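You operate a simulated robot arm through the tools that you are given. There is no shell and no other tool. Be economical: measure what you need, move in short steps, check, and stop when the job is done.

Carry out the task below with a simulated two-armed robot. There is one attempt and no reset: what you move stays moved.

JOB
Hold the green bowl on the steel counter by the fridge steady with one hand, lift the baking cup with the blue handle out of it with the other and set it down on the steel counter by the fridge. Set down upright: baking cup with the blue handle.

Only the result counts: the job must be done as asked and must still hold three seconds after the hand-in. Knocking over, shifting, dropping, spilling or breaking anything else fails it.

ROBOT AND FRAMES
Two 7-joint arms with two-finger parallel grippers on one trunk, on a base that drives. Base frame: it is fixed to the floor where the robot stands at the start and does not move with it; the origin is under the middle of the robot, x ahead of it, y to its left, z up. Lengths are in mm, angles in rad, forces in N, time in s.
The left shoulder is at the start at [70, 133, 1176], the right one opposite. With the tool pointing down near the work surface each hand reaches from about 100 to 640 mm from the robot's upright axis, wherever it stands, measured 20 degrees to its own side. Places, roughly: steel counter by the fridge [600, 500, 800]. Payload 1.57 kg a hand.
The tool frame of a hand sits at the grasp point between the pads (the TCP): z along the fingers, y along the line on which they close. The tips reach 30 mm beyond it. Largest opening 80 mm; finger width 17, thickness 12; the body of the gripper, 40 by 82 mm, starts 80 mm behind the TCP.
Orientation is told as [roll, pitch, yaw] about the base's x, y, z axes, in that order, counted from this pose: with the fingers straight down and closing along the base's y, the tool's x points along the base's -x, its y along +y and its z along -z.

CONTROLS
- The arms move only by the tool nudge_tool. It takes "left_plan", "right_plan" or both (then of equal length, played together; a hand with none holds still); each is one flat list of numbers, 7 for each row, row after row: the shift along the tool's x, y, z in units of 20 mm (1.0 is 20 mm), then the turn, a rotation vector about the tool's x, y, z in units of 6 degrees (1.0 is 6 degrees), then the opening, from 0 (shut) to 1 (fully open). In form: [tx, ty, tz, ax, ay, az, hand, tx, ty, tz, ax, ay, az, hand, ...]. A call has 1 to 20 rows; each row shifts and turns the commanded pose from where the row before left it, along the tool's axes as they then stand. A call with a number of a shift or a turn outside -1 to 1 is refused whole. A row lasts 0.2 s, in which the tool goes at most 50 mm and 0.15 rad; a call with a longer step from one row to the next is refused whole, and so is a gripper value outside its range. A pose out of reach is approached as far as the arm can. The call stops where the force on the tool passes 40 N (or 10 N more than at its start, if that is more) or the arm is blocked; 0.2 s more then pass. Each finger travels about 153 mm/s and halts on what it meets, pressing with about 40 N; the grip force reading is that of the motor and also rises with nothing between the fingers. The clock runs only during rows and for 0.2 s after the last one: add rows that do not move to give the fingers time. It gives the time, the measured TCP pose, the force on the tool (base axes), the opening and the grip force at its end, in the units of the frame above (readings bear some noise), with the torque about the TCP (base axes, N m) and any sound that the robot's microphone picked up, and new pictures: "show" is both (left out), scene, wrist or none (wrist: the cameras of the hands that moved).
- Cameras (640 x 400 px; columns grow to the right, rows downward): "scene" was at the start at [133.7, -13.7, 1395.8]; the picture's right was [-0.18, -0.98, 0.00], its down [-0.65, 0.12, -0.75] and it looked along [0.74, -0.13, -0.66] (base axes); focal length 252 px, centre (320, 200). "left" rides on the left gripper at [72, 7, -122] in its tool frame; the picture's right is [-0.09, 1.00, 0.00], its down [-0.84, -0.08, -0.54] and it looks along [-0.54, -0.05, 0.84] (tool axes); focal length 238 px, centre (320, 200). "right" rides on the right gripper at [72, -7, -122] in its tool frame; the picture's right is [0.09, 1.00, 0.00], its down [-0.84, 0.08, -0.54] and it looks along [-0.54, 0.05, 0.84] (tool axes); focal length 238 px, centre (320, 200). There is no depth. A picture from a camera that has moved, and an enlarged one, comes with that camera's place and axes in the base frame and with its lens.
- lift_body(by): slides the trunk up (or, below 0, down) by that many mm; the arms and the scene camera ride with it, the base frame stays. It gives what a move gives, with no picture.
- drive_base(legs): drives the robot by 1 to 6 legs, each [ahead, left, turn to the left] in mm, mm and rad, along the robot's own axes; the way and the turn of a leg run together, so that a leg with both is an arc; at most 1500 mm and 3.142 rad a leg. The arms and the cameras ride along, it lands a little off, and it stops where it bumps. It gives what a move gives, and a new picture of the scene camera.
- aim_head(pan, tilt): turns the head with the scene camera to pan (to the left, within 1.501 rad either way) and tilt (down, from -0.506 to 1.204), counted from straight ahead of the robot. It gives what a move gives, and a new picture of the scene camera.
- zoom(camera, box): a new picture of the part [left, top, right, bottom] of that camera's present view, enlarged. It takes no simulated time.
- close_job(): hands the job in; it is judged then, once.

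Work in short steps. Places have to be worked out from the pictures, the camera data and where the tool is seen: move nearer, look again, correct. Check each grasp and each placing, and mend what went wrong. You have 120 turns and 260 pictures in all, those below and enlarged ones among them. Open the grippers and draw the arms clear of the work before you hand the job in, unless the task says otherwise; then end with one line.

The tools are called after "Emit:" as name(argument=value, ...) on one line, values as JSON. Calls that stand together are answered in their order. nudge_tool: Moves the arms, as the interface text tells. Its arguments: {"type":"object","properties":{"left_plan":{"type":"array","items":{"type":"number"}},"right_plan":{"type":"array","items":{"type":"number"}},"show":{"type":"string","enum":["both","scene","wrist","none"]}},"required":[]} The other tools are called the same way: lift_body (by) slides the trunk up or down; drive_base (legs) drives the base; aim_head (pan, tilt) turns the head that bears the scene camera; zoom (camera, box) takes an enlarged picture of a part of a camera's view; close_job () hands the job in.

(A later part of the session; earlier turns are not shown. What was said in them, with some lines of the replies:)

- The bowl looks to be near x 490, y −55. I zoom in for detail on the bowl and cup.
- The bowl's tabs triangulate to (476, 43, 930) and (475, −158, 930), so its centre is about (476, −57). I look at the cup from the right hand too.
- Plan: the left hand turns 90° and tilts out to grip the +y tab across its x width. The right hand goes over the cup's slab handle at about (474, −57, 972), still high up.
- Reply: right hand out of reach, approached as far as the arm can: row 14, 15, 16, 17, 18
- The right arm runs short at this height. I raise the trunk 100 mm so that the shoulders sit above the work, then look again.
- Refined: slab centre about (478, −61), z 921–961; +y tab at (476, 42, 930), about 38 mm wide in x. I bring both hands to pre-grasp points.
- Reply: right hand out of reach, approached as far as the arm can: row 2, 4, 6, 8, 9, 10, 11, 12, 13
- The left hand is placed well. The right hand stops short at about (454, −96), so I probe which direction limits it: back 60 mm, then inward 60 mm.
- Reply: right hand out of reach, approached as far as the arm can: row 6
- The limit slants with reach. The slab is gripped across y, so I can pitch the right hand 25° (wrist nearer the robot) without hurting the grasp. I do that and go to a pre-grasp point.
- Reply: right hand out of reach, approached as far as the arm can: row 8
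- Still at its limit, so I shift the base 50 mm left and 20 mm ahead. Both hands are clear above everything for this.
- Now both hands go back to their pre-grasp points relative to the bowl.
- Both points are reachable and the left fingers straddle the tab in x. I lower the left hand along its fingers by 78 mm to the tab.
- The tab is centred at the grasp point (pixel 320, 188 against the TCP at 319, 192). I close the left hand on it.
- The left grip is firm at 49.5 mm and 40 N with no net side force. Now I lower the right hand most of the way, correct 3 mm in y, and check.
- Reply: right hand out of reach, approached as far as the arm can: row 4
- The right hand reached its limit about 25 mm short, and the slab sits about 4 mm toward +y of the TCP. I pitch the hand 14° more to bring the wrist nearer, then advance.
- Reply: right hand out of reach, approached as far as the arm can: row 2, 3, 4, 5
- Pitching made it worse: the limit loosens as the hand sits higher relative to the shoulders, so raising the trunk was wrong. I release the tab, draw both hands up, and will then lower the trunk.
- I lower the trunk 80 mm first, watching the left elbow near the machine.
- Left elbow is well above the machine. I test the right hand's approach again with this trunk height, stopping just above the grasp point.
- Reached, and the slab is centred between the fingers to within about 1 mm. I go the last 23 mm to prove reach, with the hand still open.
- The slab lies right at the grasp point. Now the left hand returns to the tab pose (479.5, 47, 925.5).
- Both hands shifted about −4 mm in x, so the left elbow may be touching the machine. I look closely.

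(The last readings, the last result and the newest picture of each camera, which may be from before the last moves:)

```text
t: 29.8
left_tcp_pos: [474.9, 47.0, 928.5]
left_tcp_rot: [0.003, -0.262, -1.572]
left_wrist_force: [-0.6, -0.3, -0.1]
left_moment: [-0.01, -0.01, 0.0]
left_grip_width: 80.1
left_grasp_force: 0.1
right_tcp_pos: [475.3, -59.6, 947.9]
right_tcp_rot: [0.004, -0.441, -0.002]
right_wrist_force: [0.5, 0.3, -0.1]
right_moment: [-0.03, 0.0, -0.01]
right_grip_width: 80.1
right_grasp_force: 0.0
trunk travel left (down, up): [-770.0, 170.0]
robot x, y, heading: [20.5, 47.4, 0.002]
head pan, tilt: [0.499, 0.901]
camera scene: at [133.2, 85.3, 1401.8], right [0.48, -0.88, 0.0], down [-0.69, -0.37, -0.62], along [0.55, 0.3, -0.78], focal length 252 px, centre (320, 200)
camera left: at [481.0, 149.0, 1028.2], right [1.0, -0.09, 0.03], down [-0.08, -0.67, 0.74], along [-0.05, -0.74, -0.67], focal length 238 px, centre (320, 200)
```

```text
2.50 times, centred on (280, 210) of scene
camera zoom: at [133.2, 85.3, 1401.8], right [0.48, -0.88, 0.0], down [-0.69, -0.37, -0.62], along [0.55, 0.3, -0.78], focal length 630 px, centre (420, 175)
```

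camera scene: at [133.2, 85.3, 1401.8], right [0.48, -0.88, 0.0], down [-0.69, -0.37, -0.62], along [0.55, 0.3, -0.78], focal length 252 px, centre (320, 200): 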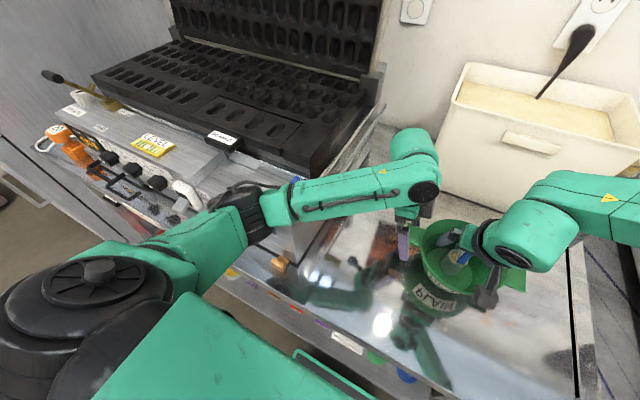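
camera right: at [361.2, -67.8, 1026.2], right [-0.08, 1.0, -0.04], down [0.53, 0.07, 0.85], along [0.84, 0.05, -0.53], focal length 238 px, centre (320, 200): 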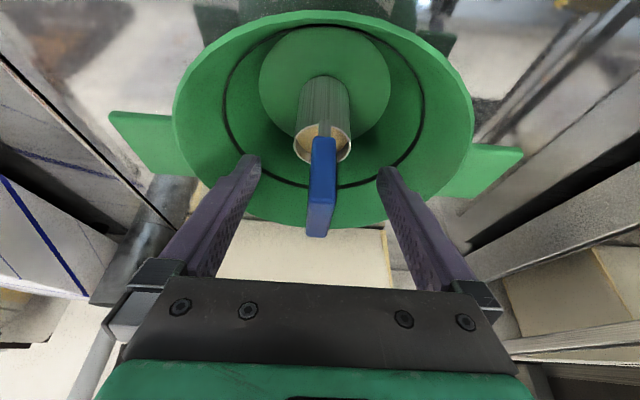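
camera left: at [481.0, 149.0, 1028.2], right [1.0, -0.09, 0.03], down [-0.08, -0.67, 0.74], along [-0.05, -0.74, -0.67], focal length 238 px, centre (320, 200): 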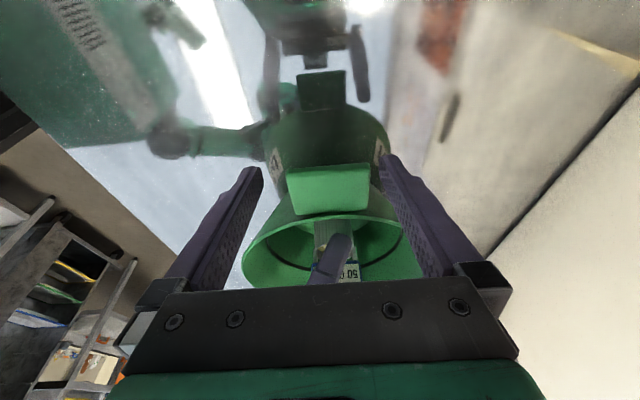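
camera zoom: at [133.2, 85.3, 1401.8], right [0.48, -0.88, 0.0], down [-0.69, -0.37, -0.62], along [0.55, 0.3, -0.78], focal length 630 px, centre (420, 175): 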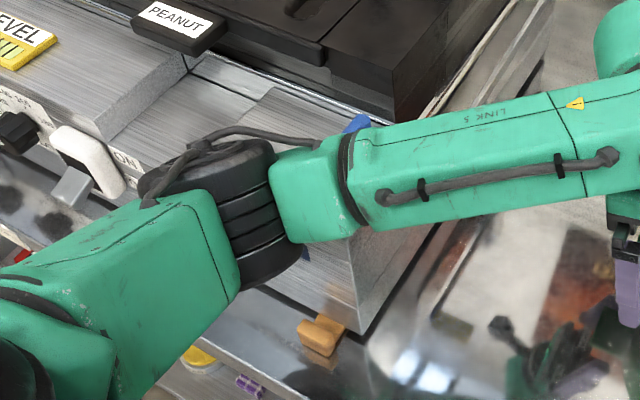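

The elbow does look very near the machine's front edge. I back both hands out the way they came, then use a higher trunk and shift further left so the elbow stays clear.

Emit:
nudge_tool(left_plan=[0, 0, -1, 0, 0, 0, 1, 0, 0, -1, 0, 0, 0, 1, 0, 0, -1, 0, 0, 0, 1, 0, 0, -1, 0, 0, 0, 1, 0, 0, -1, 0, 0, 0, 1, 0.33, 0, -1, 0, 0, 0, 1, 0.33, 0, -1, 0, 0, 0, 1, 0.33, 0, -1, 0, 0, 0, 1], right_plan=[0, 0, -1, 0, 0, 0, 1, 0, 0, -1, 0, 0, 0, 1, 0, 0, -1, 0, 0, 0, 1, 0, 0, -1, 0, 0, 0, 1, 0, 0, -1, 0, 0, 0, 1, 0, 0, -1, 0, 0, 0, 1, 0, 0, 0, 0, 0, 0, 1, 0, 0, 0, 0, 0, 0, 1], show="scene")

```text
t: 31.6
left_tcp_pos: [477.1, 109.9, 1075.9]
left_tcp_rot: [0.001, -0.263, -1.572]
left_wrist_force: [-0.1, -0.3, 0.2]
left_moment: [0.02, 0.0, 0.02]
left_grip_width: 80.0
left_grasp_force: 0.0
right_tcp_pos: [426.5, -59.1, 1054.4]
right_tcp_rot: [0.002, -0.437, -0.002]
right_wrist_force: [-0.1, -0.2, 1.1]
right_moment: [-0.03, 0.0, 0.04]
right_grip_width: 79.8
right_grasp_force: 0.0
trunk travel left (down, up): [-770.0, 170.0]
robot x, y, heading: [23.4, 50.2, -0.002]
head pan, tilt: [0.499, 0.901]
camera scene: at [136.1, 87.0, 1401.5], right [0.48, -0.88, 0.0], down [-0.69, -0.38, -0.62], along [0.55, 0.3, -0.78], focal length 252 px, centre (320, 200)
```

scene: 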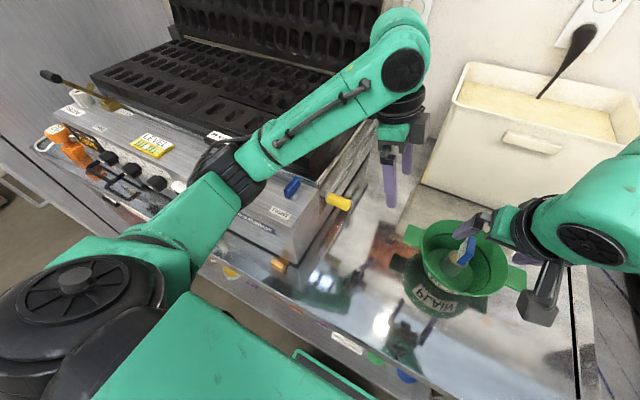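

The camera sprang back, which confirms contact; the machine appears unmoved. Now trunk up 70 mm and base 45 mm left.

Emit:
lift_body(by=70)

Emit:
drive_base(legs=[[-5, 45, 0]])

```text
t: 32.6
left_tcp_pos: [477.5, 110.0, 1144.7]
left_tcp_rot: [-0.002, -0.262, -1.573]
left_wrist_force: [-0.3, 0.0, -0.3]
left_moment: [0.0, 0.0, 0.01]
left_grip_width: 79.9
left_grasp_force: 0.1
right_tcp_pos: [427.5, -59.6, 1124.1]
right_tcp_rot: [0.004, -0.437, -0.001]
right_wrist_force: [0.4, 0.2, -0.1]
right_moment: [-0.01, -0.01, 0.01]
right_grip_width: 79.9
right_grasp_force: 0.1
trunk travel left (down, up): [-840.0, 100.0]
robot x, y, heading: [22.7, 47.5, 0.001]
head pan, tilt: [0.499, 0.901]
```

```text
t: 33.5
left_tcp_pos: [472.4, 146.7, 1146.1]
left_tcp_rot: [-0.002, -0.257, -1.573]
left_wrist_force: [-0.1, -0.8, -0.1]
left_moment: [0.05, 0.03, 0.01]
left_grip_width: 79.7
left_grasp_force: 0.0
right_tcp_pos: [423.8, -22.7, 1123.1]
right_tcp_rot: [0.01, -0.436, -0.005]
right_wrist_force: [1.3, -0.5, -0.8]
right_moment: [0.06, 0.0, 0.02]
right_grip_width: 79.8
right_grasp_force: 0.1
trunk travel left (down, up): [-840.0, 100.0]
robot x, y, heading: [15.7, 91.2, 0.002]
head pan, tilt: [0.499, 0.901]
camera scene: at [132.9, 121.0, 1471.6], right [0.48, -0.88, -0.01], down [-0.69, -0.37, -0.62], along [0.54, 0.3, -0.78], focal length 252 px, centre (320, 200)
```

scene: 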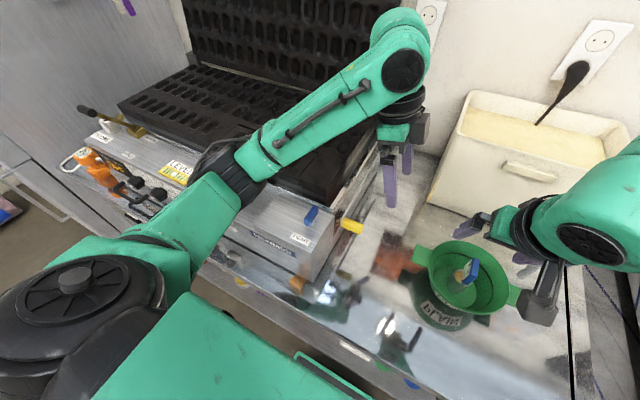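

Both hands go to their pre-grasp points: left above the tab, right just above the slab.

Emit:
nudge_tool(left_plan=[-0.28, 0.03, 1, 0, 0, 0, 1, -0.28, 0.03, 1, 0, 0, 0, 1, -0.28, 0.03, 1, 0, 0, 0, 1, -0.28, 0.03, 1, 0, 0, 0, 1, -0.28, 0.03, 1, 0, 0, 0, 1, -0.28, 0.03, 1, 0, 0, 0, 1, -0.28, 0.03, 1, 0, 0, 0, 1, -0.28, 0.03, 1, 0, 0, 0, 1], right_plan=[0.155, -0.55, 1, 0, 0, 0, 1, 0.155, -0.55, 1, 0, 0, 0, 1, 0.155, -0.55, 1, 0, 0, 0, 1, 0.155, -0.55, 1, 0, 0, 0, 1, 0.155, 0, 1, 0, 0, 0, 1, 0.155, 0, 1, 0, 0, 0, 1, 0.155, 0, 0.6, 0, 0, 0, 1, 0.155, 0, 0.4, 0, 0, 0, 1])

```text
t: 35.3
left_tcp_pos: [478.0, 68.7, 1001.8]
left_tcp_rot: [0.0, -0.262, -1.572]
left_wrist_force: [0.0, 0.7, -0.8]
left_moment: [0.0, -0.01, 0.03]
left_grip_width: 79.9
left_grasp_force: 0.0
right_tcp_pos: [458.9, -60.4, 986.2]
right_tcp_rot: [0.003, -0.437, -0.004]
right_wrist_force: [-0.2, 0.0, 0.2]
right_moment: [0.0, 0.01, 0.0]
right_grip_width: 80.1
right_grasp_force: 0.0
trunk travel left (down, up): [-840.0, 100.0]
robot x, y, heading: [8.3, 94.7, -0.002]
head pan, tilt: [0.499, 0.901]
camera scene: at [132.3, 129.9, 1471.5], right [0.48, -0.88, 0.0], down [-0.69, -0.37, -0.62], along [0.55, 0.3, -0.78], focal length 252 px, centre (320, 200)
camera right: at [341.4, -68.3, 1066.0], right [-0.08, 1.0, -0.04], down [0.53, 0.07, 0.85], along [0.84, 0.05, -0.53], focal length 238 px, centre (320, 200)
camera left: at [484.8, 169.7, 1102.6], right [1.0, -0.09, 0.02], down [-0.08, -0.67, 0.74], along [-0.05, -0.74, -0.67], focal length 238 px, centre (320, 200)
```

scene: 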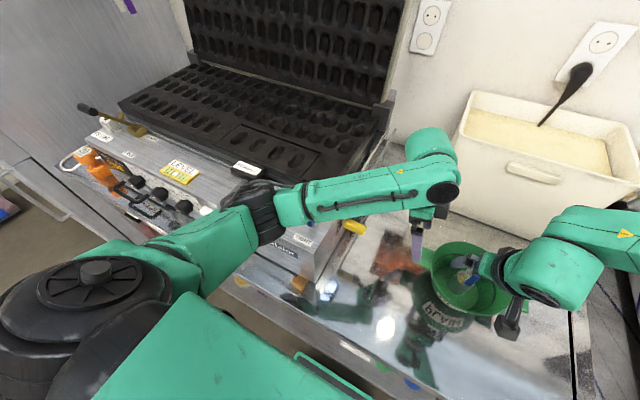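
right: 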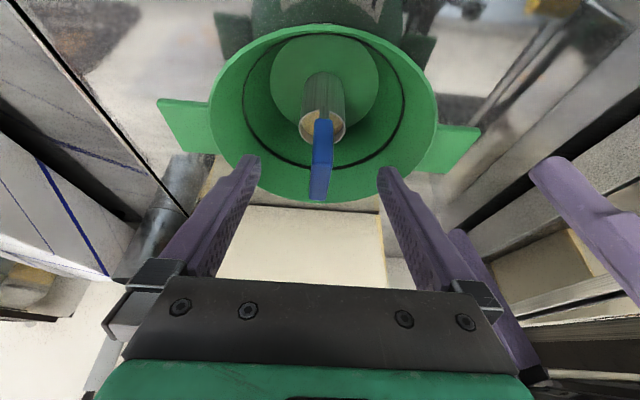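
left: 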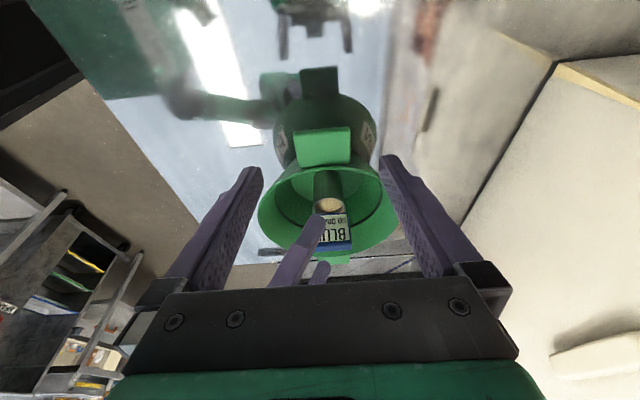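

All in reach. I advance both hands to their grasp poses, still open, and watch for any base shift.

Emit:
nudge_tool(left_plan=[-0.015, 0.02, 0.99, 0, 0, 0, 1, -0.015, 0.02, 0.99, 0, 0, 0, 1, -0.015, 0.02, 0.99, 0, 0, 0, 1, -0.015, 0.02, 0.99, 0, 0, 0, 1, 0, 0, 0, 0, 0, 0, 1], right_plan=[-0.015, 0.01, 0.545, 0, 0, 0, 1, -0.015, 0.01, 0.545, 0, 0, 0, 1, -0.015, 0.01, 0.545, 0, 0, 0, 1, -0.015, 0.01, 0.545, 0, 0, 0, 1, 0, 0, 0, 0, 0, 0, 1])

```text
t: 36.5
left_tcp_pos: [477.7, 46.4, 927.3]
left_tcp_rot: [0.0, -0.264, -1.573]
left_wrist_force: [0.2, 0.2, -0.2]
left_moment: [0.01, -0.02, -0.02]
left_grip_width: 80.1
left_grasp_force: 0.2
right_tcp_pos: [478.3, -58.1, 946.8]
right_tcp_rot: [0.003, -0.438, -0.002]
right_wrist_force: [-0.2, 0.0, -0.2]
right_moment: [0.02, 0.01, -0.01]
right_grip_width: 80.0
right_grasp_force: 0.0
trunk travel left (down, up): [-840.0, 100.0]
robot x, y, heading: [16.7, 97.7, 0.003]
head pan, tilt: [0.499, 0.901]
camera scene: at [131.6, 130.8, 1471.5], right [0.48, -0.88, 0.0], down [-0.69, -0.37, -0.62], along [0.55, 0.3, -0.78], focal length 252 px, centre (320, 200)
camera right: at [361.1, -65.8, 1027.4], right [-0.08, 1.0, -0.04], down [0.53, 0.07, 0.85], along [0.84, 0.05, -0.53], focal length 238 px, centre (320, 200)
camera left: at [485.9, 147.8, 1027.7], right [1.0, -0.09, 0.02], down [-0.08, -0.67, 0.74], along [-0.05, -0.74, -0.67], focal length 238 px, centre (320, 200)
```

scene: 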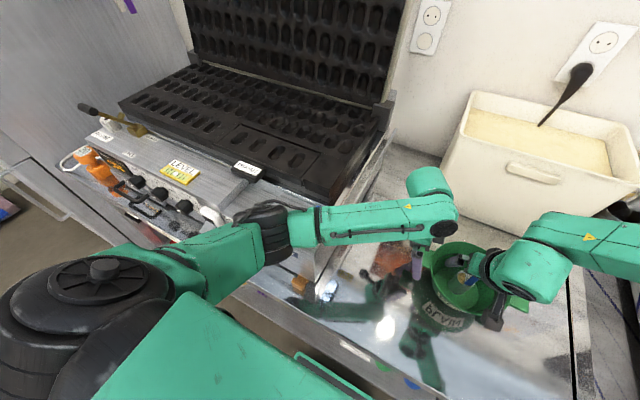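
right: 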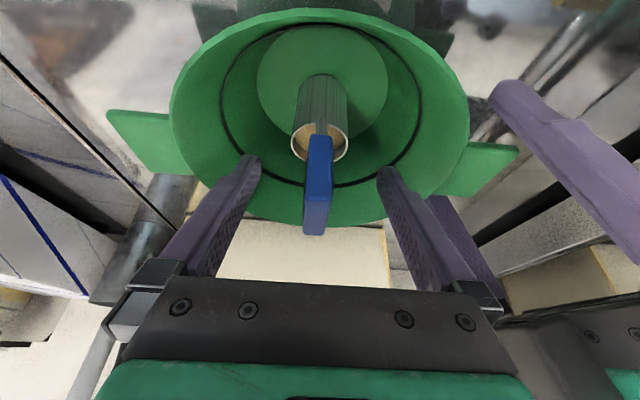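
left: 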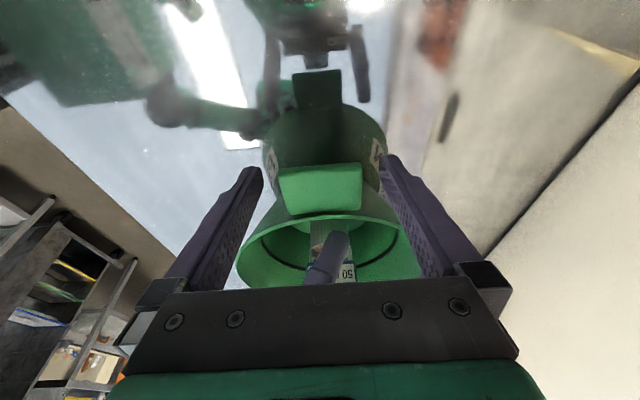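

No noticeable shift and the tab is centred. I close the left hand on the tab and nudge the right hand 1.5 mm toward −y to centre on the slab.

Emit:
nudge_tool(left_plan=[0, 0, 0, 0, 0, 0, 0.68, 0, 0, 0, 0, 0, 0, 0.6, 0, 0, 0, 0, 0, 0, 0.5, 0, 0, 0, 0, 0, 0, 0.3], right_plan=[0, -0.07, 0, 0, 0, 0, 1, 0, 0, 0, 0, 0, 0, 1, 0, 0, 0, 0, 0, 0, 1, 0, 0, 0, 0, 0, 0, 1], show="wrist")

```text
t: 37.5
left_tcp_pos: [479.6, 46.5, 927.2]
left_tcp_rot: [-0.001, -0.264, -1.572]
left_wrist_force: [0.9, 0.0, 0.3]
left_moment: [0.01, -0.07, 0.09]
left_grip_width: 49.6
left_grasp_force: 40.4
right_tcp_pos: [478.3, -59.4, 946.8]
right_tcp_rot: [0.003, -0.436, -0.005]
right_wrist_force: [-0.1, -0.1, 0.4]
right_moment: [-0.04, -0.02, -0.01]
right_grip_width: 80.0
right_grasp_force: 0.0
trunk travel left (down, up): [-840.0, 100.0]
robot x, y, heading: [10.4, 89.9, -0.001]
head pan, tilt: [0.499, 0.901]
camera right: at [361.4, -67.5, 1027.5], right [-0.08, 1.0, -0.04], down [0.53, 0.07, 0.85], along [0.84, 0.05, -0.53], focal length 238 px, centre (320, 200)
camera left: at [486.1, 147.7, 1027.8], right [1.0, -0.09, 0.02], down [-0.08, -0.67, 0.74], along [-0.05, -0.74, -0.67], focal length 238 px, centre (320, 200)
```

right: 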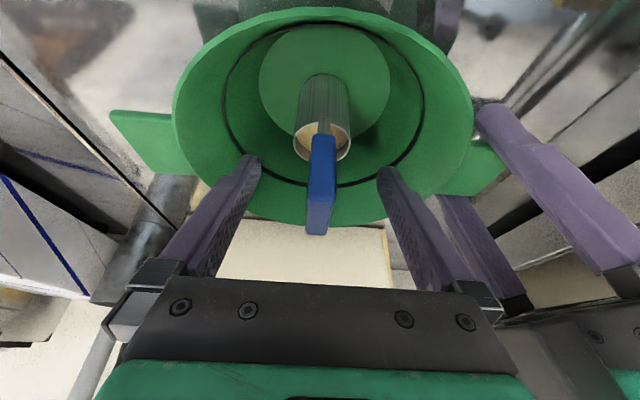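
left: 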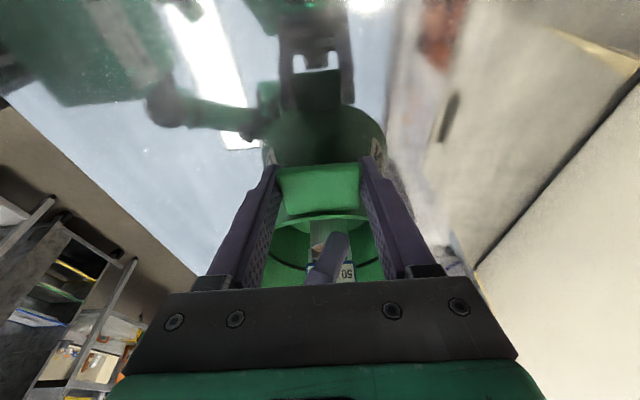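

The bowl is held. Now I close the right hand on the blue handle, slowly.

Emit:
nudge_tool(right_plan=[0, 0, 0, 0, 0, 0, 0.6, 0, 0, 0, 0, 0, 0, 0.35, 0, 0, 0, 0, 0, 0, 0.25, 0, 0, 0, 0, 0, 0, 0.18, 0, 0, 0, 0, 0, 0, 0.1, 0, 0, 0, 0, 0, 0, 0], show="wrist")

```text
t: 38.9
left_tcp_pos: [479.6, 45.8, 927.6]
left_tcp_rot: [-0.001, -0.262, -1.573]
left_wrist_force: [0.6, 0.1, 0.2]
left_moment: [0.02, -0.02, 0.12]
left_grip_width: 49.3
left_grasp_force: 39.9
right_tcp_pos: [478.2, -60.0, 947.2]
right_tcp_rot: [0.004, -0.438, -0.003]
right_wrist_force: [-0.1, -0.1, 0.3]
right_moment: [-0.05, 0.0, 0.02]
right_grip_width: 13.4
right_grasp_force: 30.1
trunk travel left (down, up): [-840.0, 100.0]
robot x, y, heading: [13.8, 95.4, 0.001]
head pan, tilt: [0.499, 0.901]
camera right: at [361.5, -67.5, 1027.5], right [-0.08, 1.0, -0.04], down [0.53, 0.07, 0.85], along [0.84, 0.05, -0.53], focal length 238 px, centre (320, 200)
```

right: 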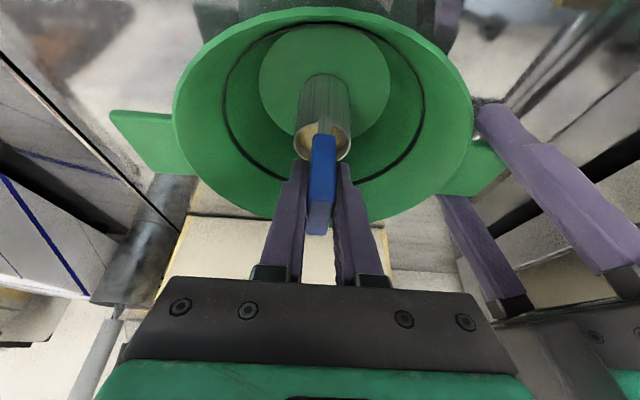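

The handle is gripped at 13.4 mm. I lift straight up 40 mm and check.

Emit:
nudge_tool(right_plan=[0, 0, 0, 0, 0, 0, 0, -0.212, 0, -0.453, 0, 0, 0, 0, -0.212, 0, -0.453, 0, 0, 0, 0, -0.212, 0, -0.453, 0, 0, 0, 0, -0.212, 0, -0.453, 0, 0, 0, 0])

```text
t: 40.1
left_tcp_pos: [478.4, 46.6, 927.6]
left_tcp_rot: [-0.003, -0.263, -1.574]
left_wrist_force: [-0.7, 0.5, 0.2]
left_moment: [-0.05, -0.02, 0.07]
left_grip_width: 49.6
left_grasp_force: 39.7
right_tcp_pos: [478.3, -61.0, 988.4]
right_tcp_rot: [0.005, -0.436, -0.003]
right_wrist_force: [-0.6, -0.8, -1.1]
right_moment: [0.0, -0.02, -0.03]
right_grip_width: 13.5
right_grasp_force: 29.4
trunk travel left (down, up): [-840.0, 100.0]
robot x, y, heading: [13.5, 92.4, -0.005]
head pan, tilt: [0.499, 0.901]
camera scene: at [131.9, 130.6, 1471.5], right [0.48, -0.88, 0.0], down [-0.69, -0.37, -0.62], along [0.55, 0.3, -0.78], focal length 252 px, centre (320, 200)
camera right: at [360.9, -68.5, 1067.6], right [-0.08, 1.0, -0.04], down [0.53, 0.07, 0.85], along [0.84, 0.05, -0.53], focal length 238 px, centre (320, 200)
```

scene: 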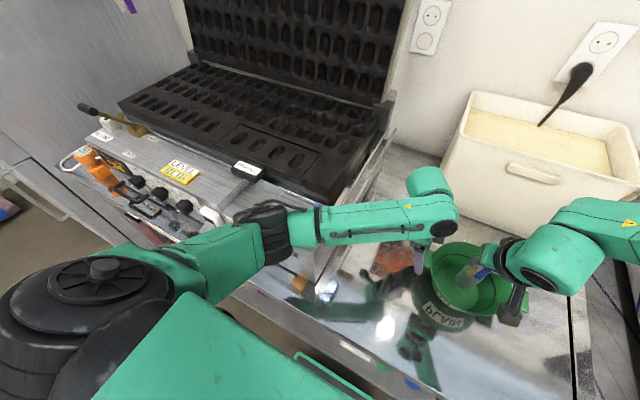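
right: 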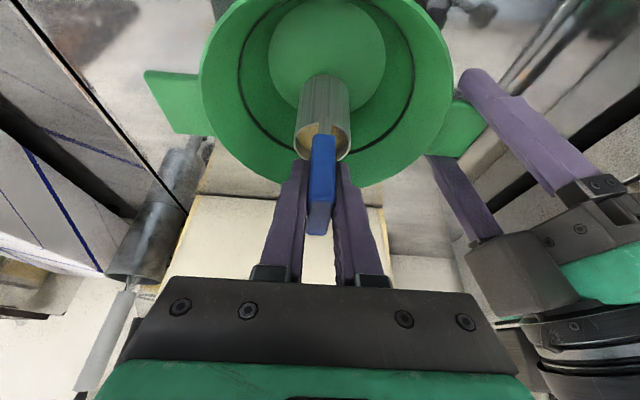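

The cup is up cleanly and stayed upright. I lift another 60 mm to clear the rim.

Emit:
nudge_tool(right_plan=[-0.212, 0, -0.453, 0, 0, 0, 0, -0.212, 0, -0.453, 0, 0, 0, 0, -0.212, 0, -0.453, 0, 0, 0, 0, -0.212, 0, -0.453, 0, 0, 0, 0, -0.212, 0, -0.453, 0, 0, 0, 0, -0.212, 0, -0.453, 0, 0, 0, 0, 0, 0, 0, 0, 0, 0, 0], show="wrist")

Emit:
aim_head(pan=-0.25, tilt=0.95)

```text
t: 41.7
left_tcp_pos: [480.0, 45.7, 927.7]
left_tcp_rot: [-0.003, -0.265, -1.572]
left_wrist_force: [0.6, -0.1, 0.0]
left_moment: [0.0, -0.01, 0.12]
left_grip_width: 49.5
left_grasp_force: 40.7
right_tcp_pos: [479.1, -58.9, 1047.7]
right_tcp_rot: [0.004, -0.434, -0.001]
right_wrist_force: [-1.2, 0.2, -1.3]
right_moment: [-0.02, 0.01, 0.04]
right_grip_width: 13.6
right_grasp_force: 30.1
trunk travel left (down, up): [-840.0, 100.0]
robot x, y, heading: [12.9, 89.7, -0.002]
head pan, tilt: [0.499, 0.901]
camera right: at [361.3, -67.1, 1127.8], right [-0.08, 1.0, -0.04], down [0.53, 0.07, 0.85], along [0.84, 0.05, -0.53], focal length 238 px, centre (320, 200)
```

right: 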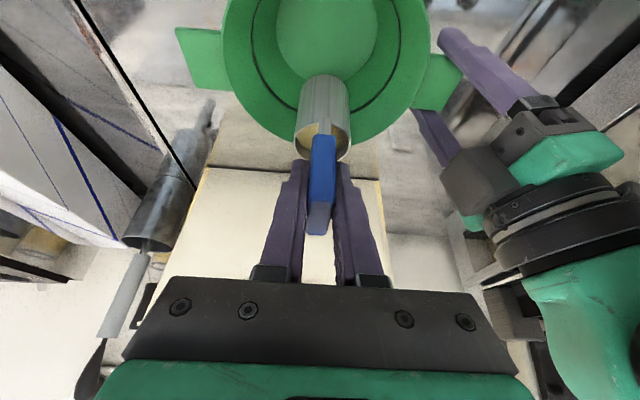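

```text
t: 42.8
left_tcp_pos: [479.4, 46.4, 927.6]
left_tcp_rot: [-0.003, -0.263, -1.571]
left_wrist_force: [1.1, 0.2, 0.3]
left_moment: [0.02, 0.0, 0.08]
left_grip_width: 49.7
left_grasp_force: 39.8
right_tcp_pos: [476.8, -58.8, 1048.3]
right_tcp_rot: [0.003, -0.437, -0.003]
right_wrist_force: [-0.5, -0.8, -1.3]
right_moment: [0.01, -0.01, -0.01]
right_grip_width: 13.7
right_grasp_force: 29.7
trunk travel left (down, up): [-840.0, 100.0]
robot x, y, heading: [15.2, 96.1, 0.001]
head pan, tilt: [-0.25, 0.949]
camera scene: at [136.2, 76.6, 1467.9], right [-0.25, -0.97, 0.0], down [-0.79, 0.2, -0.58], along [0.56, -0.14, -0.81], focal length 252 px, centre (320, 200)
```

scene: 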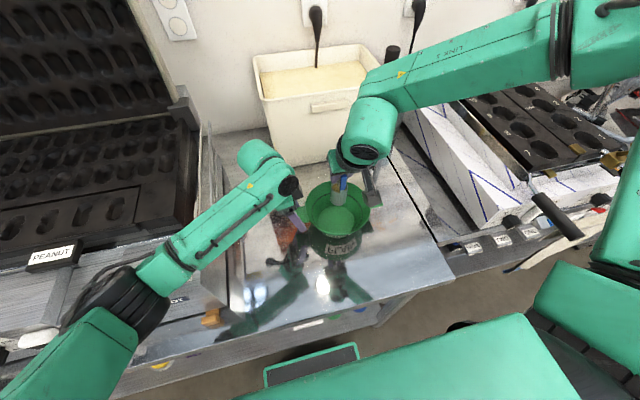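

The cup is clear of the bowl (counter front edge at about x = 256). I carry it 143 mm toward the robot, in front of the bowl.

Emit:
nudge_tool(right_plan=[0.81, 0, -0.378, 0, 0, 0, 0, 0.81, 0, -0.378, 0, 0, 0, 0, 0.81, 0, -0.378, 0, 0, 0, 0, 0.81, 0, -0.378, 0, 0, 0, 0, 0.81, 0, -0.378, 0, 0, 0, 0, 0.81, 0, -0.378, 0, 0, 0, 0, 0.81, 0, -0.378, 0, 0, 0, 0, 0.81, 0, -0.378, 0, 0, 0, 0, 0, 0, 0, 0, 0, 0, 0])

```text
t: 44.8
left_tcp_pos: [479.4, 47.2, 927.4]
left_tcp_rot: [-0.002, -0.264, -1.572]
left_wrist_force: [1.1, 0.5, -0.3]
left_moment: [0.35, 0.02, -0.03]
left_grip_width: 49.7
left_grasp_force: 39.7
right_tcp_pos: [337.0, -58.8, 1047.7]
right_tcp_rot: [0.003, -0.435, -0.005]
right_wrist_force: [-0.5, -0.3, -1.0]
right_moment: [-0.02, 0.02, -0.02]
right_grip_width: 13.7
right_grasp_force: 30.1
trunk travel left (down, up): [-840.0, 100.0]
robot x, y, heading: [12.4, 93.8, -0.004]
head pan, tilt: [-0.25, 0.949]
camera scene: at [135.9, 76.6, 1467.9], right [-0.25, -0.97, 0.0], down [-0.79, 0.2, -0.58], along [0.56, -0.14, -0.81], focal length 252 px, centre (320, 200)
camera right: at [220.4, -67.4, 1128.4], right [-0.08, 1.0, -0.04], down [0.53, 0.07, 0.84], along [0.84, 0.05, -0.53], focal length 238 px, centre (320, 200)
```

scene: 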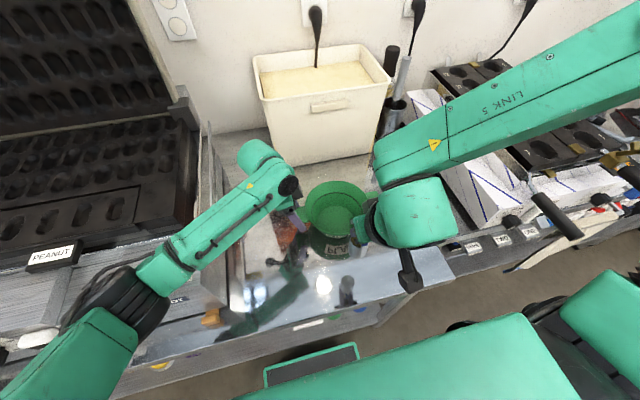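
right: 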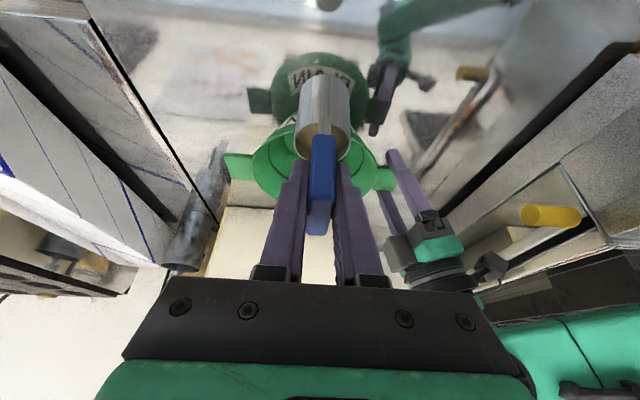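

Now directly above a free spot. I lower 85 mm first.

Emit:
nudge_tool(right_plan=[0.36, 0, 0.77, 0, 0, 0, 0, 0.36, 0, 0.77, 0, 0, 0, 0, 0.36, 0, 0.77, 0, 0, 0, 0, 0.36, 0, 0.77, 0, 0, 0, 0, 0.36, 0, 0.77, 0, 0, 0, 0, 0, 0, 0, 0, 0, 0, 0])

Emit:
zoom(camera="scene", box=[260, 170, 460, 310])

```text
t: 46.2
left_tcp_pos: [480.6, 45.1, 927.6]
left_tcp_rot: [-0.001, -0.264, -1.572]
left_wrist_force: [-1.1, 0.0, -0.8]
left_moment: [-0.01, 0.06, 0.01]
left_grip_width: 49.4
left_grasp_force: 40.3
right_tcp_pos: [336.5, -58.5, 963.4]
right_tcp_rot: [0.002, -0.437, -0.003]
right_wrist_force: [0.2, -0.1, -0.4]
right_moment: [0.05, 0.0, -0.01]
right_grip_width: 13.4
right_grasp_force: 29.8
trunk travel left (down, up): [-840.0, 100.0]
robot x, y, heading: [15.8, 92.5, 0.003]
head pan, tilt: [-0.25, 0.949]
camera scene: at [136.1, 76.4, 1467.9], right [-0.25, -0.97, 0.0], down [-0.79, 0.2, -0.58], along [0.56, -0.14, -0.81], focal length 252 px, centre (320, 200)
camera right: at [219.2, -67.7, 1043.0], right [-0.08, 1.0, -0.04], down [0.53, 0.07, 0.85], along [0.84, 0.05, -0.53], focal length 238 px, centre (320, 200)
```

scene: 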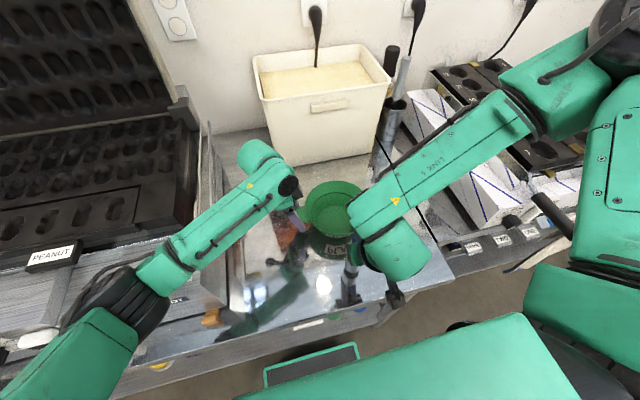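
right: 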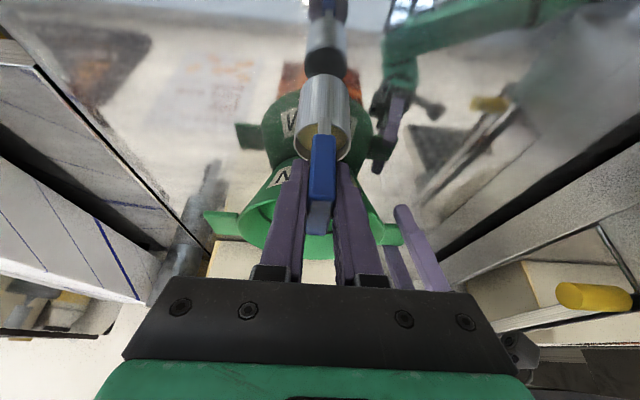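

```text
2.86 times, centred on (360, 240) of scene
camera zoom: at [136.1, 76.4, 1467.9], right [-0.25, -0.97, 0.0], down [-0.79, 0.2, -0.58], along [0.56, -0.14, -0.81], focal length 720 px, centre (206, 86)
```

zoom: 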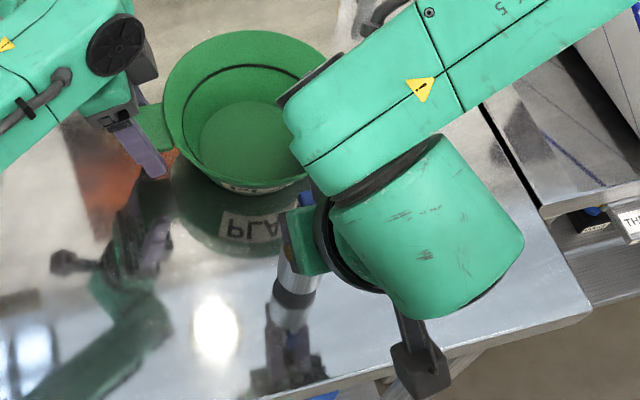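

The reflection shows a small gap under the cup. I lower in small steps, watching the force.

Emit:
nudge_tool(right_plan=[0.063, 0, 0.136, 0, 0, 0, 0, 0.063, 0, 0.136, 0, 0, 0, 0, 0.063, 0, 0.136, 0, 0, 0, 0, 0.063, 0, 0.136, 0, 0, 0, 0, 0, 0, 0, 0, 0, 0, 0], show="wrist")

```text
t: 47.4
left_tcp_pos: [479.9, 46.6, 927.9]
left_tcp_rot: [-0.001, -0.263, -1.572]
left_wrist_force: [0.9, -0.3, 0.6]
left_moment: [-0.01, -0.01, 0.04]
left_grip_width: 49.5
left_grasp_force: 40.5
right_tcp_pos: [336.2, -60.0, 950.6]
right_tcp_rot: [0.004, -0.436, -0.003]
right_wrist_force: [0.5, 0.6, -0.7]
right_moment: [0.02, -0.03, -0.02]
right_grip_width: 13.5
right_grasp_force: 29.6
trunk travel left (down, up): [-840.0, 100.0]
robot x, y, heading: [17.1, 94.5, -0.002]
head pan, tilt: [-0.25, 0.949]
camera right: at [218.5, -68.0, 1030.7], right [-0.08, 1.0, -0.04], down [0.53, 0.07, 0.85], along [0.84, 0.05, -0.53], focal length 238 px, centre (320, 200)
```

right: 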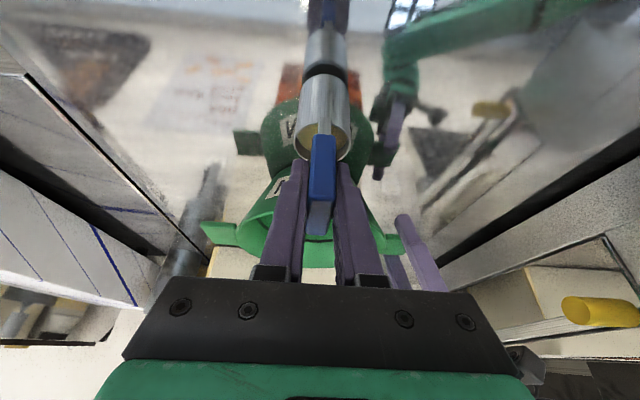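

Emit:
nudge_tool(right_plan=[0.042, 0, 0.09, 0, 0, 0, 0, 0.042, 0, 0.09, 0, 0, 0, 0, 0, 0, 0, 0, 0, 0, 0], show="none")

Emit:
zoom(camera="right", box=[270, 30, 370, 110])

```text
t: 48.2
left_tcp_pos: [479.3, 45.7, 927.8]
left_tcp_rot: [0.0, -0.263, -1.573]
left_wrist_force: [0.3, -1.0, 0.2]
left_moment: [0.0, -0.01, 0.08]
left_grip_width: 49.4
left_grasp_force: 40.1
right_tcp_pos: [336.5, -59.0, 946.2]
right_tcp_rot: [0.003, -0.437, -0.003]
right_wrist_force: [0.3, -0.6, -0.8]
right_moment: [-0.02, 0.01, 0.01]
right_grip_width: 13.7
right_grasp_force: 30.1
trunk travel left (down, up): [-840.0, 100.0]
robot x, y, heading: [12.7, 94.3, -0.003]
head pan, tilt: [-0.25, 0.949]
```

```text
5.00 times, centred on (320, 70) of right
camera zoom: at [218.4, -67.7, 1026.8], right [-0.08, 1.0, -0.04], down [0.53, 0.07, 0.85], along [0.84, 0.05, -0.53], focal length 1192 px, centre (320, 850)
```

zoom: 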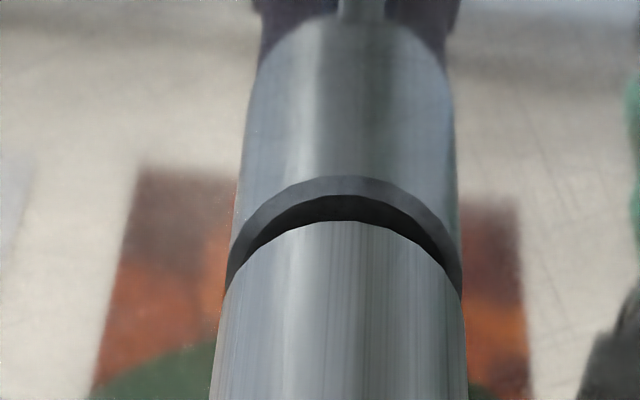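

The gap to the reflection suggests about 3–4 mm left. I lower 3 mm more.

Emit:
nudge_tool(right_plan=[0.032, 0, 0.068, 0, 0, 0, 0, 0.032, 0, 0.068, 0, 0, 0, 0, 0, 0, 0, 0, 0, 0, 0], show="none")

Emit:
zoom(camera="right", box=[270, 30, 370, 110])

```text
t: 49.0
left_tcp_pos: [480.2, 45.9, 927.5]
left_tcp_rot: [-0.001, -0.264, -1.574]
left_wrist_force: [0.9, -1.0, 0.7]
left_moment: [0.0, -0.01, 0.08]
left_grip_width: 49.6
left_grasp_force: 39.9
right_tcp_pos: [336.0, -60.1, 943.9]
right_tcp_rot: [0.005, -0.436, -0.005]
right_wrist_force: [1.0, 0.3, -1.7]
right_moment: [-0.02, -0.02, 0.0]
right_grip_width: 13.8
right_grasp_force: 30.4
trunk travel left (down, up): [-840.0, 100.0]
robot x, y, heading: [13.1, 96.2, 0.001]
head pan, tilt: [-0.25, 0.949]
```

```text
5.00 times, centred on (320, 70) of right
camera zoom: at [218.2, -67.9, 1024.0], right [-0.08, 1.0, -0.04], down [0.53, 0.07, 0.85], along [0.84, 0.05, -0.53], focal length 1192 px, centre (320, 850)
```

zoom: 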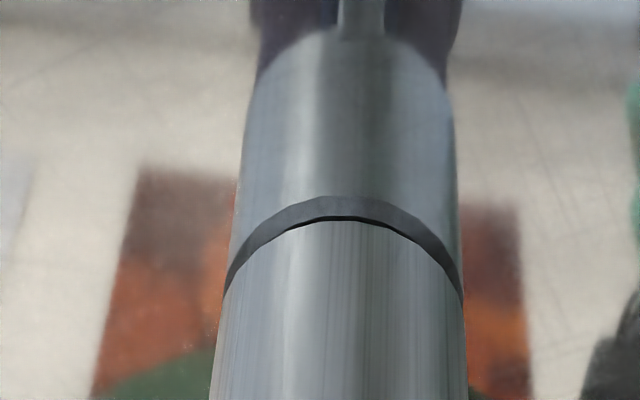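

About 0.5 mm left. One more millimetre, then check the force.

Emit:
nudge_tool(right_plan=[0.021, 0, 0.045, 0, 0, 0, 0, 0, 0, 0, 0, 0, 0, 0], show="none")

Emit:
zoom(camera="right", box=[270, 30, 370, 110])

```text
t: 49.6
left_tcp_pos: [478.8, 46.5, 928.9]
left_tcp_rot: [-0.002, -0.264, -1.573]
left_wrist_force: [0.5, -0.6, -0.1]
left_moment: [0.02, -0.06, 0.07]
left_grip_width: 49.4
left_grasp_force: 40.6
right_tcp_pos: [336.4, -59.5, 943.2]
right_tcp_rot: [0.004, -0.437, -0.003]
right_wrist_force: [-1.2, 0.0, -1.9]
right_moment: [0.03, 0.02, 0.0]
right_grip_width: 13.6
right_grasp_force: 30.6
trunk travel left (down, up): [-840.0, 100.0]
robot x, y, heading: [17.6, 93.1, -0.001]
head pan, tilt: [-0.25, 0.949]
```

```text
5.00 times, centred on (320, 70) of right
camera zoom: at [218.5, -67.8, 1022.9], right [-0.08, 1.0, -0.04], down [0.53, 0.07, 0.85], along [0.84, 0.05, -0.53], focal length 1192 px, centre (320, 850)
```

zoom: 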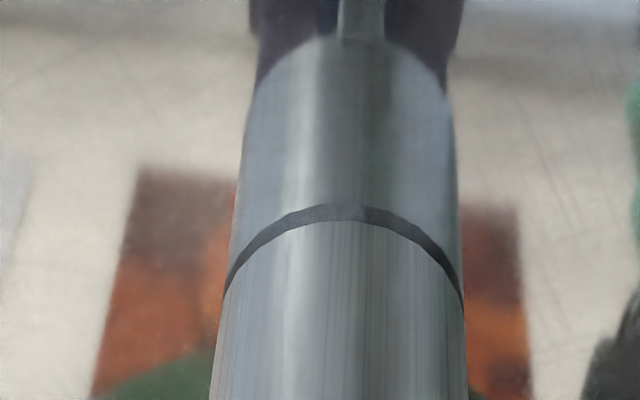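

The band keeps shrinking about 7 px per mm, so about 2 mm remain. I go on 2 mm.

Emit:
nudge_tool(right_plan=[0.021, 0, 0.045, 0, 0, 0, 0, 0.021, 0, 0.045, 0, 0, 0, 0, 0, 0, 0, 0, 0, 0, 0], show="none")

Emit:
zoom(camera="right", box=[270, 30, 370, 110])

```text
t: 50.4
left_tcp_pos: [477.8, 47.0, 927.1]
left_tcp_rot: [0.0, -0.264, -1.571]
left_wrist_force: [-0.2, -0.8, -0.5]
left_moment: [0.35, 0.01, 0.01]
left_grip_width: 49.9
left_grasp_force: 39.3
right_tcp_pos: [335.7, -60.1, 943.3]
right_tcp_rot: [0.0, -0.443, -0.003]
right_wrist_force: [2.4, -3.9, 26.8]
right_moment: [-0.22, 0.12, 0.03]
right_grip_width: 13.6
right_grasp_force: 30.3
trunk travel left (down, up): [-840.0, 100.0]
robot x, y, heading: [13.9, 97.0, -0.002]
head pan, tilt: [-0.25, 0.949]
```

```text
5.00 times, centred on (320, 70) of right
camera zoom: at [217.5, -67.3, 1021.8], right [-0.08, 1.0, -0.04], down [0.52, 0.07, 0.85], along [0.85, 0.05, -0.53], focal length 1192 px, centre (320, 850)
```

zoom: 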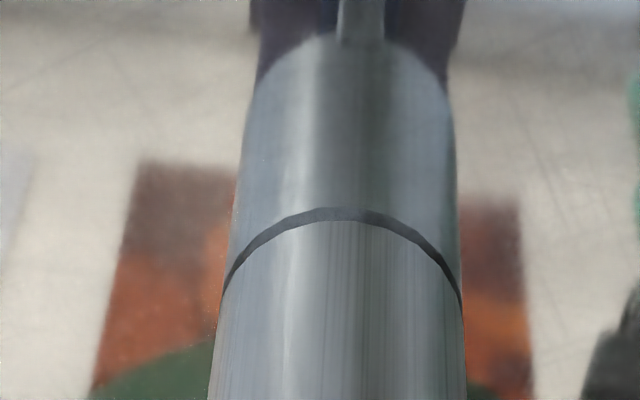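

Contact at 27 N: the cup is on the counter. I ease up about 1.2 mm of command to relax the force, then check.

Emit:
nudge_tool(right_plan=[-0.026, 0, -0.055, 0, 0, 0, 0, 0, 0, 0, 0, 0, 0, 0], show="none")

```text
t: 51.0
left_tcp_pos: [477.8, 46.2, 928.9]
left_tcp_rot: [-0.001, -0.265, -1.571]
left_wrist_force: [0.5, 0.3, -0.2]
left_moment: [0.31, 0.0, 0.01]
left_grip_width: 49.3
left_grasp_force: 39.9
right_tcp_pos: [334.6, -60.3, 942.3]
right_tcp_rot: [0.0, -0.439, -0.002]
right_wrist_force: [4.3, -3.0, 24.6]
right_moment: [-0.2, -0.24, 0.0]
right_grip_width: 13.6
right_grasp_force: 30.0
trunk travel left (down, up): [-840.0, 100.0]
robot x, y, heading: [12.0, 94.0, 0.002]
head pan, tilt: [-0.25, 0.949]
```

Emit:
nudge_tool(right_plan=[-0.021, 0, -0.045, 0, 0, 0, 0, 0, 0, 0, 0, 0, 0, 0], show="none")

```text
t: 51.6
left_tcp_pos: [479.3, 46.0, 928.1]
left_tcp_rot: [0.001, -0.266, -1.573]
left_wrist_force: [0.1, -0.5, -0.5]
left_moment: [0.05, 0.06, 0.06]
left_grip_width: 49.5
left_grasp_force: 40.5
right_tcp_pos: [334.4, -60.2, 942.2]
right_tcp_rot: [0.003, -0.433, -0.001]
right_wrist_force: [2.8, 0.2, 7.3]
right_moment: [-0.05, -0.39, 0.03]
right_grip_width: 13.4
right_grasp_force: 30.5
trunk travel left (down, up): [-840.0, 100.0]
robot x, y, heading: [16.0, 91.6, 0.001]
head pan, tilt: [-0.25, 0.949]
```

Down to 7 N, light contact. I open the right hand slowly.

Emit:
nudge_tool(right_plan=[0, 0, 0, 0, 0, 0, 0.2, 0, 0, 0, 0, 0, 0, 0.3, 0, 0, 0, 0, 0, 0, 0.5, 0, 0, 0, 0, 0, 0, 0.7, 0, 0, 0, 0, 0, 0, 0.7], show="wrist")

```text
t: 52.8
left_tcp_pos: [479.4, 46.1, 927.6]
left_tcp_rot: [0.001, -0.261, -1.572]
left_wrist_force: [0.9, 0.2, 1.1]
left_moment: [-0.2, -0.07, 0.22]
left_grip_width: 49.4
left_grasp_force: 40.3
right_tcp_pos: [334.9, -59.7, 944.2]
right_tcp_rot: [0.003, -0.437, -0.003]
right_wrist_force: [0.1, -0.8, -0.9]
right_moment: [0.01, 0.01, 0.01]
right_grip_width: 56.0
right_grasp_force: 0.1
trunk travel left (down, up): [-840.0, 100.0]
robot x, y, heading: [12.7, 91.9, 0.0]
head pan, tilt: [-0.25, 0.949]
camera right: at [218.2, -67.6, 1022.9], right [-0.08, 1.0, -0.04], down [0.53, 0.07, 0.85], along [0.84, 0.05, -0.53], focal length 238 px, centre (320, 200)
```

right: 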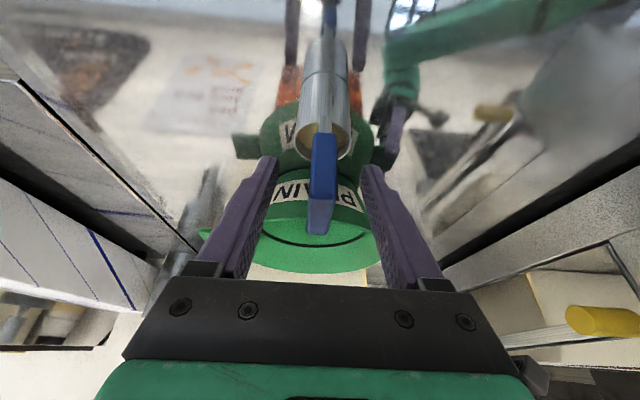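

The cup stands alone. I raise the right hand straight up 140 mm.

Emit:
nudge_tool(right_plan=[-0.212, 0, -0.453, 0, 0, 0, 0.7, -0.423, 0, -0.906, 0, 0, 0, 0.7, -0.423, 0, -0.906, 0, 0, 0, 0.7, -0.423, 0, -0.906, 0, 0, 0, 0.7, -0.423, 0, -0.906, 0, 0, 0, 0.7, -0.423, 0, -0.906, 0, 0, 0, 0.7, -0.423, 0, -0.906, 0, 0, 0, 0.7, -0.212, 0, -0.453, 0, 0, 0, 0.7])

```text
t: 54.6
left_tcp_pos: [478.4, 45.8, 927.1]
left_tcp_rot: [0.001, -0.26, -1.574]
left_wrist_force: [-0.1, -1.4, -0.6]
left_moment: [-0.12, 0.05, -0.01]
left_grip_width: 49.3
left_grasp_force: 39.9
right_tcp_pos: [339.4, -59.6, 1083.7]
right_tcp_rot: [0.005, -0.435, -0.002]
right_wrist_force: [1.2, 0.3, 0.2]
right_moment: [0.02, -0.02, 0.03]
right_grip_width: 55.7
right_grasp_force: 0.1
trunk travel left (down, up): [-840.0, 100.0]
robot x, y, heading: [18.6, 96.2, 0.002]
head pan, tilt: [-0.25, 0.949]
camera scene: at [135.7, 75.6, 1467.9], right [-0.25, -0.97, 0.0], down [-0.79, 0.2, -0.58], along [0.56, -0.14, -0.81], focal length 252 px, centre (320, 200)
camera right: at [221.9, -68.1, 1163.1], right [-0.08, 1.0, -0.04], down [0.53, 0.07, 0.84], along [0.84, 0.05, -0.53], focal length 238 px, centre (320, 200)
```

scene: 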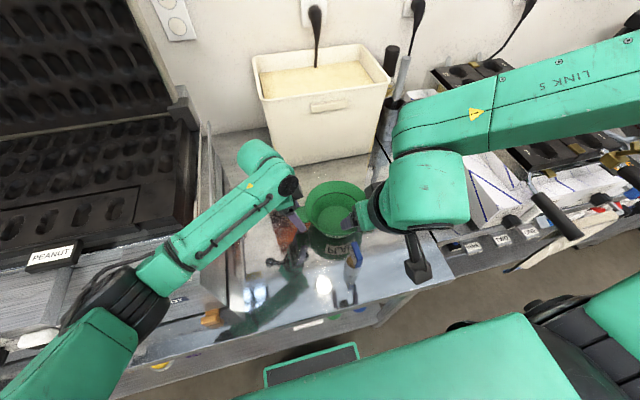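
right: 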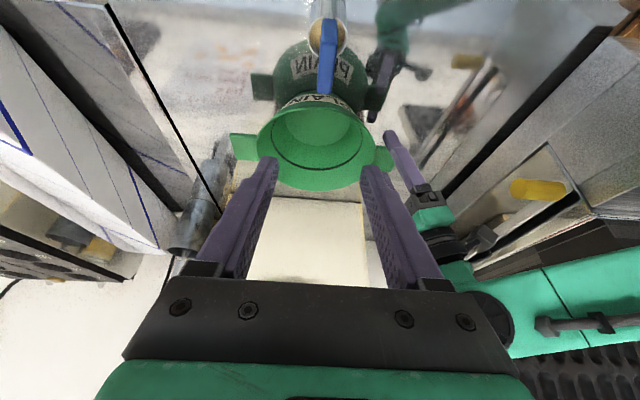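

The cup stands upright in front of the bowl. Now I release the tab, draw the left hand back along its fingers, and move the right hand off to its side.

Emit:
nudge_tool(left_plan=[0, 0, 0, 0, 0, 0, 0.7, 0, 0, 0, 0, 0, 0, 0.85, 0, 0, 0, 0, 0, 0, 1, 0, 0, 0, 0, 0, 0, 1, 0, 0, -0.5, 0, 0, 0, 1, 0, 0, -1, 0, 0, 0, 1, 0, 0, -1, 0, 0, 0, 1, 0, 0, -1, 0, 0, 0, 1, 0, 0, -1, 0, 0, 0, 1, 0, 0, -1, 0, 0, 0, 1, 0, 0, -1, 0, 0, 0, 1, 0, 0, -1, 0, 0, 0, 1, 0, 0, -1, 0, 0, 0, 1, 0, 0, -1, 0, 0, 0, 1], right_plan=[0, 0, 0, 0, 0, 0, 0.7, 0, 0, 0, 0, 0, 0, 0.7, 0, 0, 0, 0, 0, 0, 0.7, 0, 0, 0, 0, 0, 0, 0.7, 0, -0.6, -0.2, 0, 0, 0, 0.7, 0, -0.6, -0.2, 0, 0, 0, 0.7, 0, -0.6, -0.2, 0, 0, 0, 0.7, 0, -0.6, -0.2, 0, 0, 0, 0.7, 0, -0.6, 0, 0, 0, 0, 0.7, 0, -0.6, 0, 0, 0, 0, 0.7, 0, -0.6, 0, 0, 0, 0, 0.7, 0, -0.6, 0, 0, 0, 0, 0.7, 0, -0.6, 0, 0, 0, 0, 0.7, 0, -0.6, 0, 0, 0, 0, 0.7])

Emit:
zoom(camera="scene", box=[220, 150, 460, 320])

```text
t: 57.6
left_tcp_pos: [476.1, 94.6, 1108.9]
left_tcp_rot: [0.0, -0.263, -1.573]
left_wrist_force: [-0.5, -0.1, -0.7]
left_moment: [0.0, 0.01, -0.02]
left_grip_width: 79.9
left_grasp_force: 0.0
right_tcp_pos: [342.8, -182.1, 1100.2]
right_tcp_rot: [0.005, -0.439, -0.001]
right_wrist_force: [-0.4, 0.4, 0.1]
right_moment: [0.01, 0.02, 0.0]
right_grip_width: 55.6
right_grasp_force: 0.1
right hand out of reach, approached as far as the arm can: row 5, 6, 8
trunk travel left (down, up): [-840.0, 100.0]
robot x, y, heading: [13.8, 94.3, 0.003]
head pan, tilt: [-0.25, 0.949]
camera scene: at [135.2, 76.2, 1467.9], right [-0.25, -0.97, 0.0], down [-0.79, 0.2, -0.58], along [0.56, -0.14, -0.81], focal length 252 px, centre (320, 200)
camera right: at [225.6, -190.6, 1180.3], right [-0.08, 1.0, -0.04], down [0.53, 0.07, 0.85], along [0.85, 0.05, -0.53], focal length 238 px, centre (320, 200)
camera left: at [483.3, 196.6, 1210.3], right [1.0, -0.09, 0.02], down [-0.08, -0.67, 0.74], along [-0.05, -0.74, -0.67], focal length 238 px, centre (320, 200)
```

scene: 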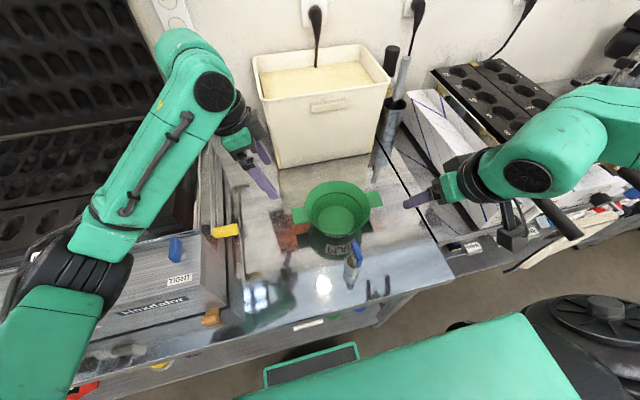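
right: 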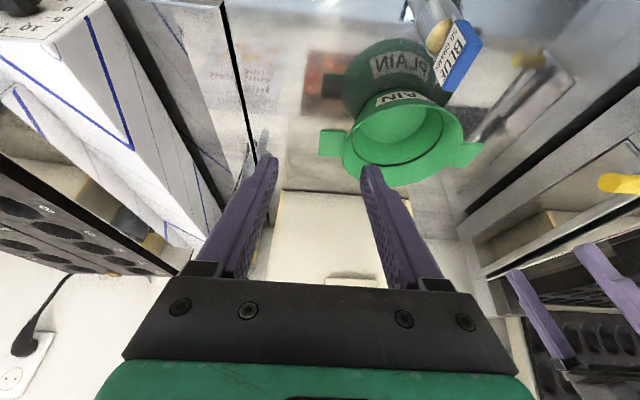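
left: 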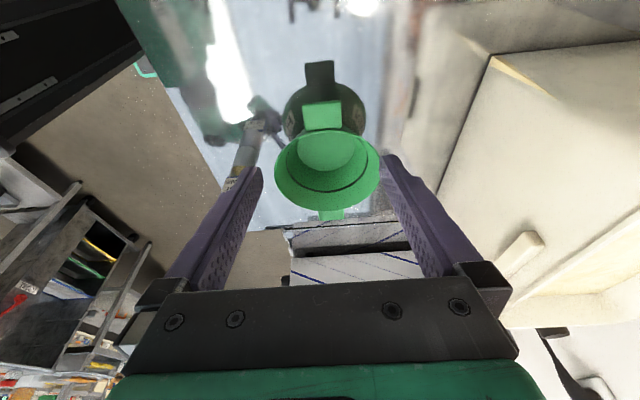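

```text
2.35 times, centred on (340, 235) of scene
camera zoom: at [135.2, 76.2, 1467.9], right [-0.25, -0.97, 0.0], down [-0.79, 0.2, -0.58], along [0.56, -0.14, -0.81], focal length 593 px, centre (273, 118)
```

zoom: 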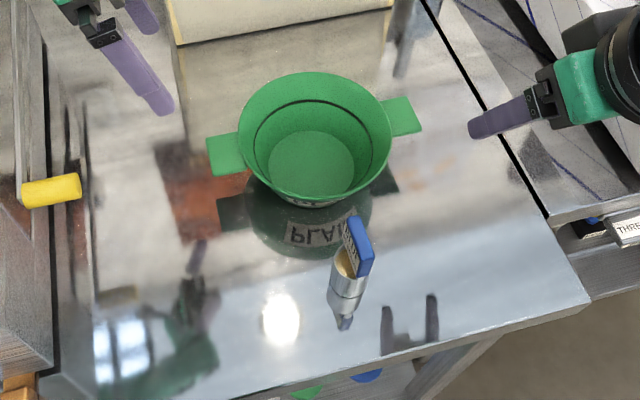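

The cup stands upright on the steel counter, the bowl has stayed in its place, and both hands are open and clear. I hand the job in.

Emit:
close_job()

```text
The job is handed in.
```

I held the green bowl steady by its tab, lifted the blue-handled baking cup out, and set it upright on the steel counter in front of the bowl. On an earlier approach, the left elbow briefly pressed against the machine beside the bowl; in the pictures the machine looked unmoved. The job is handed in, with both grippers open and clear; no verdict came back.
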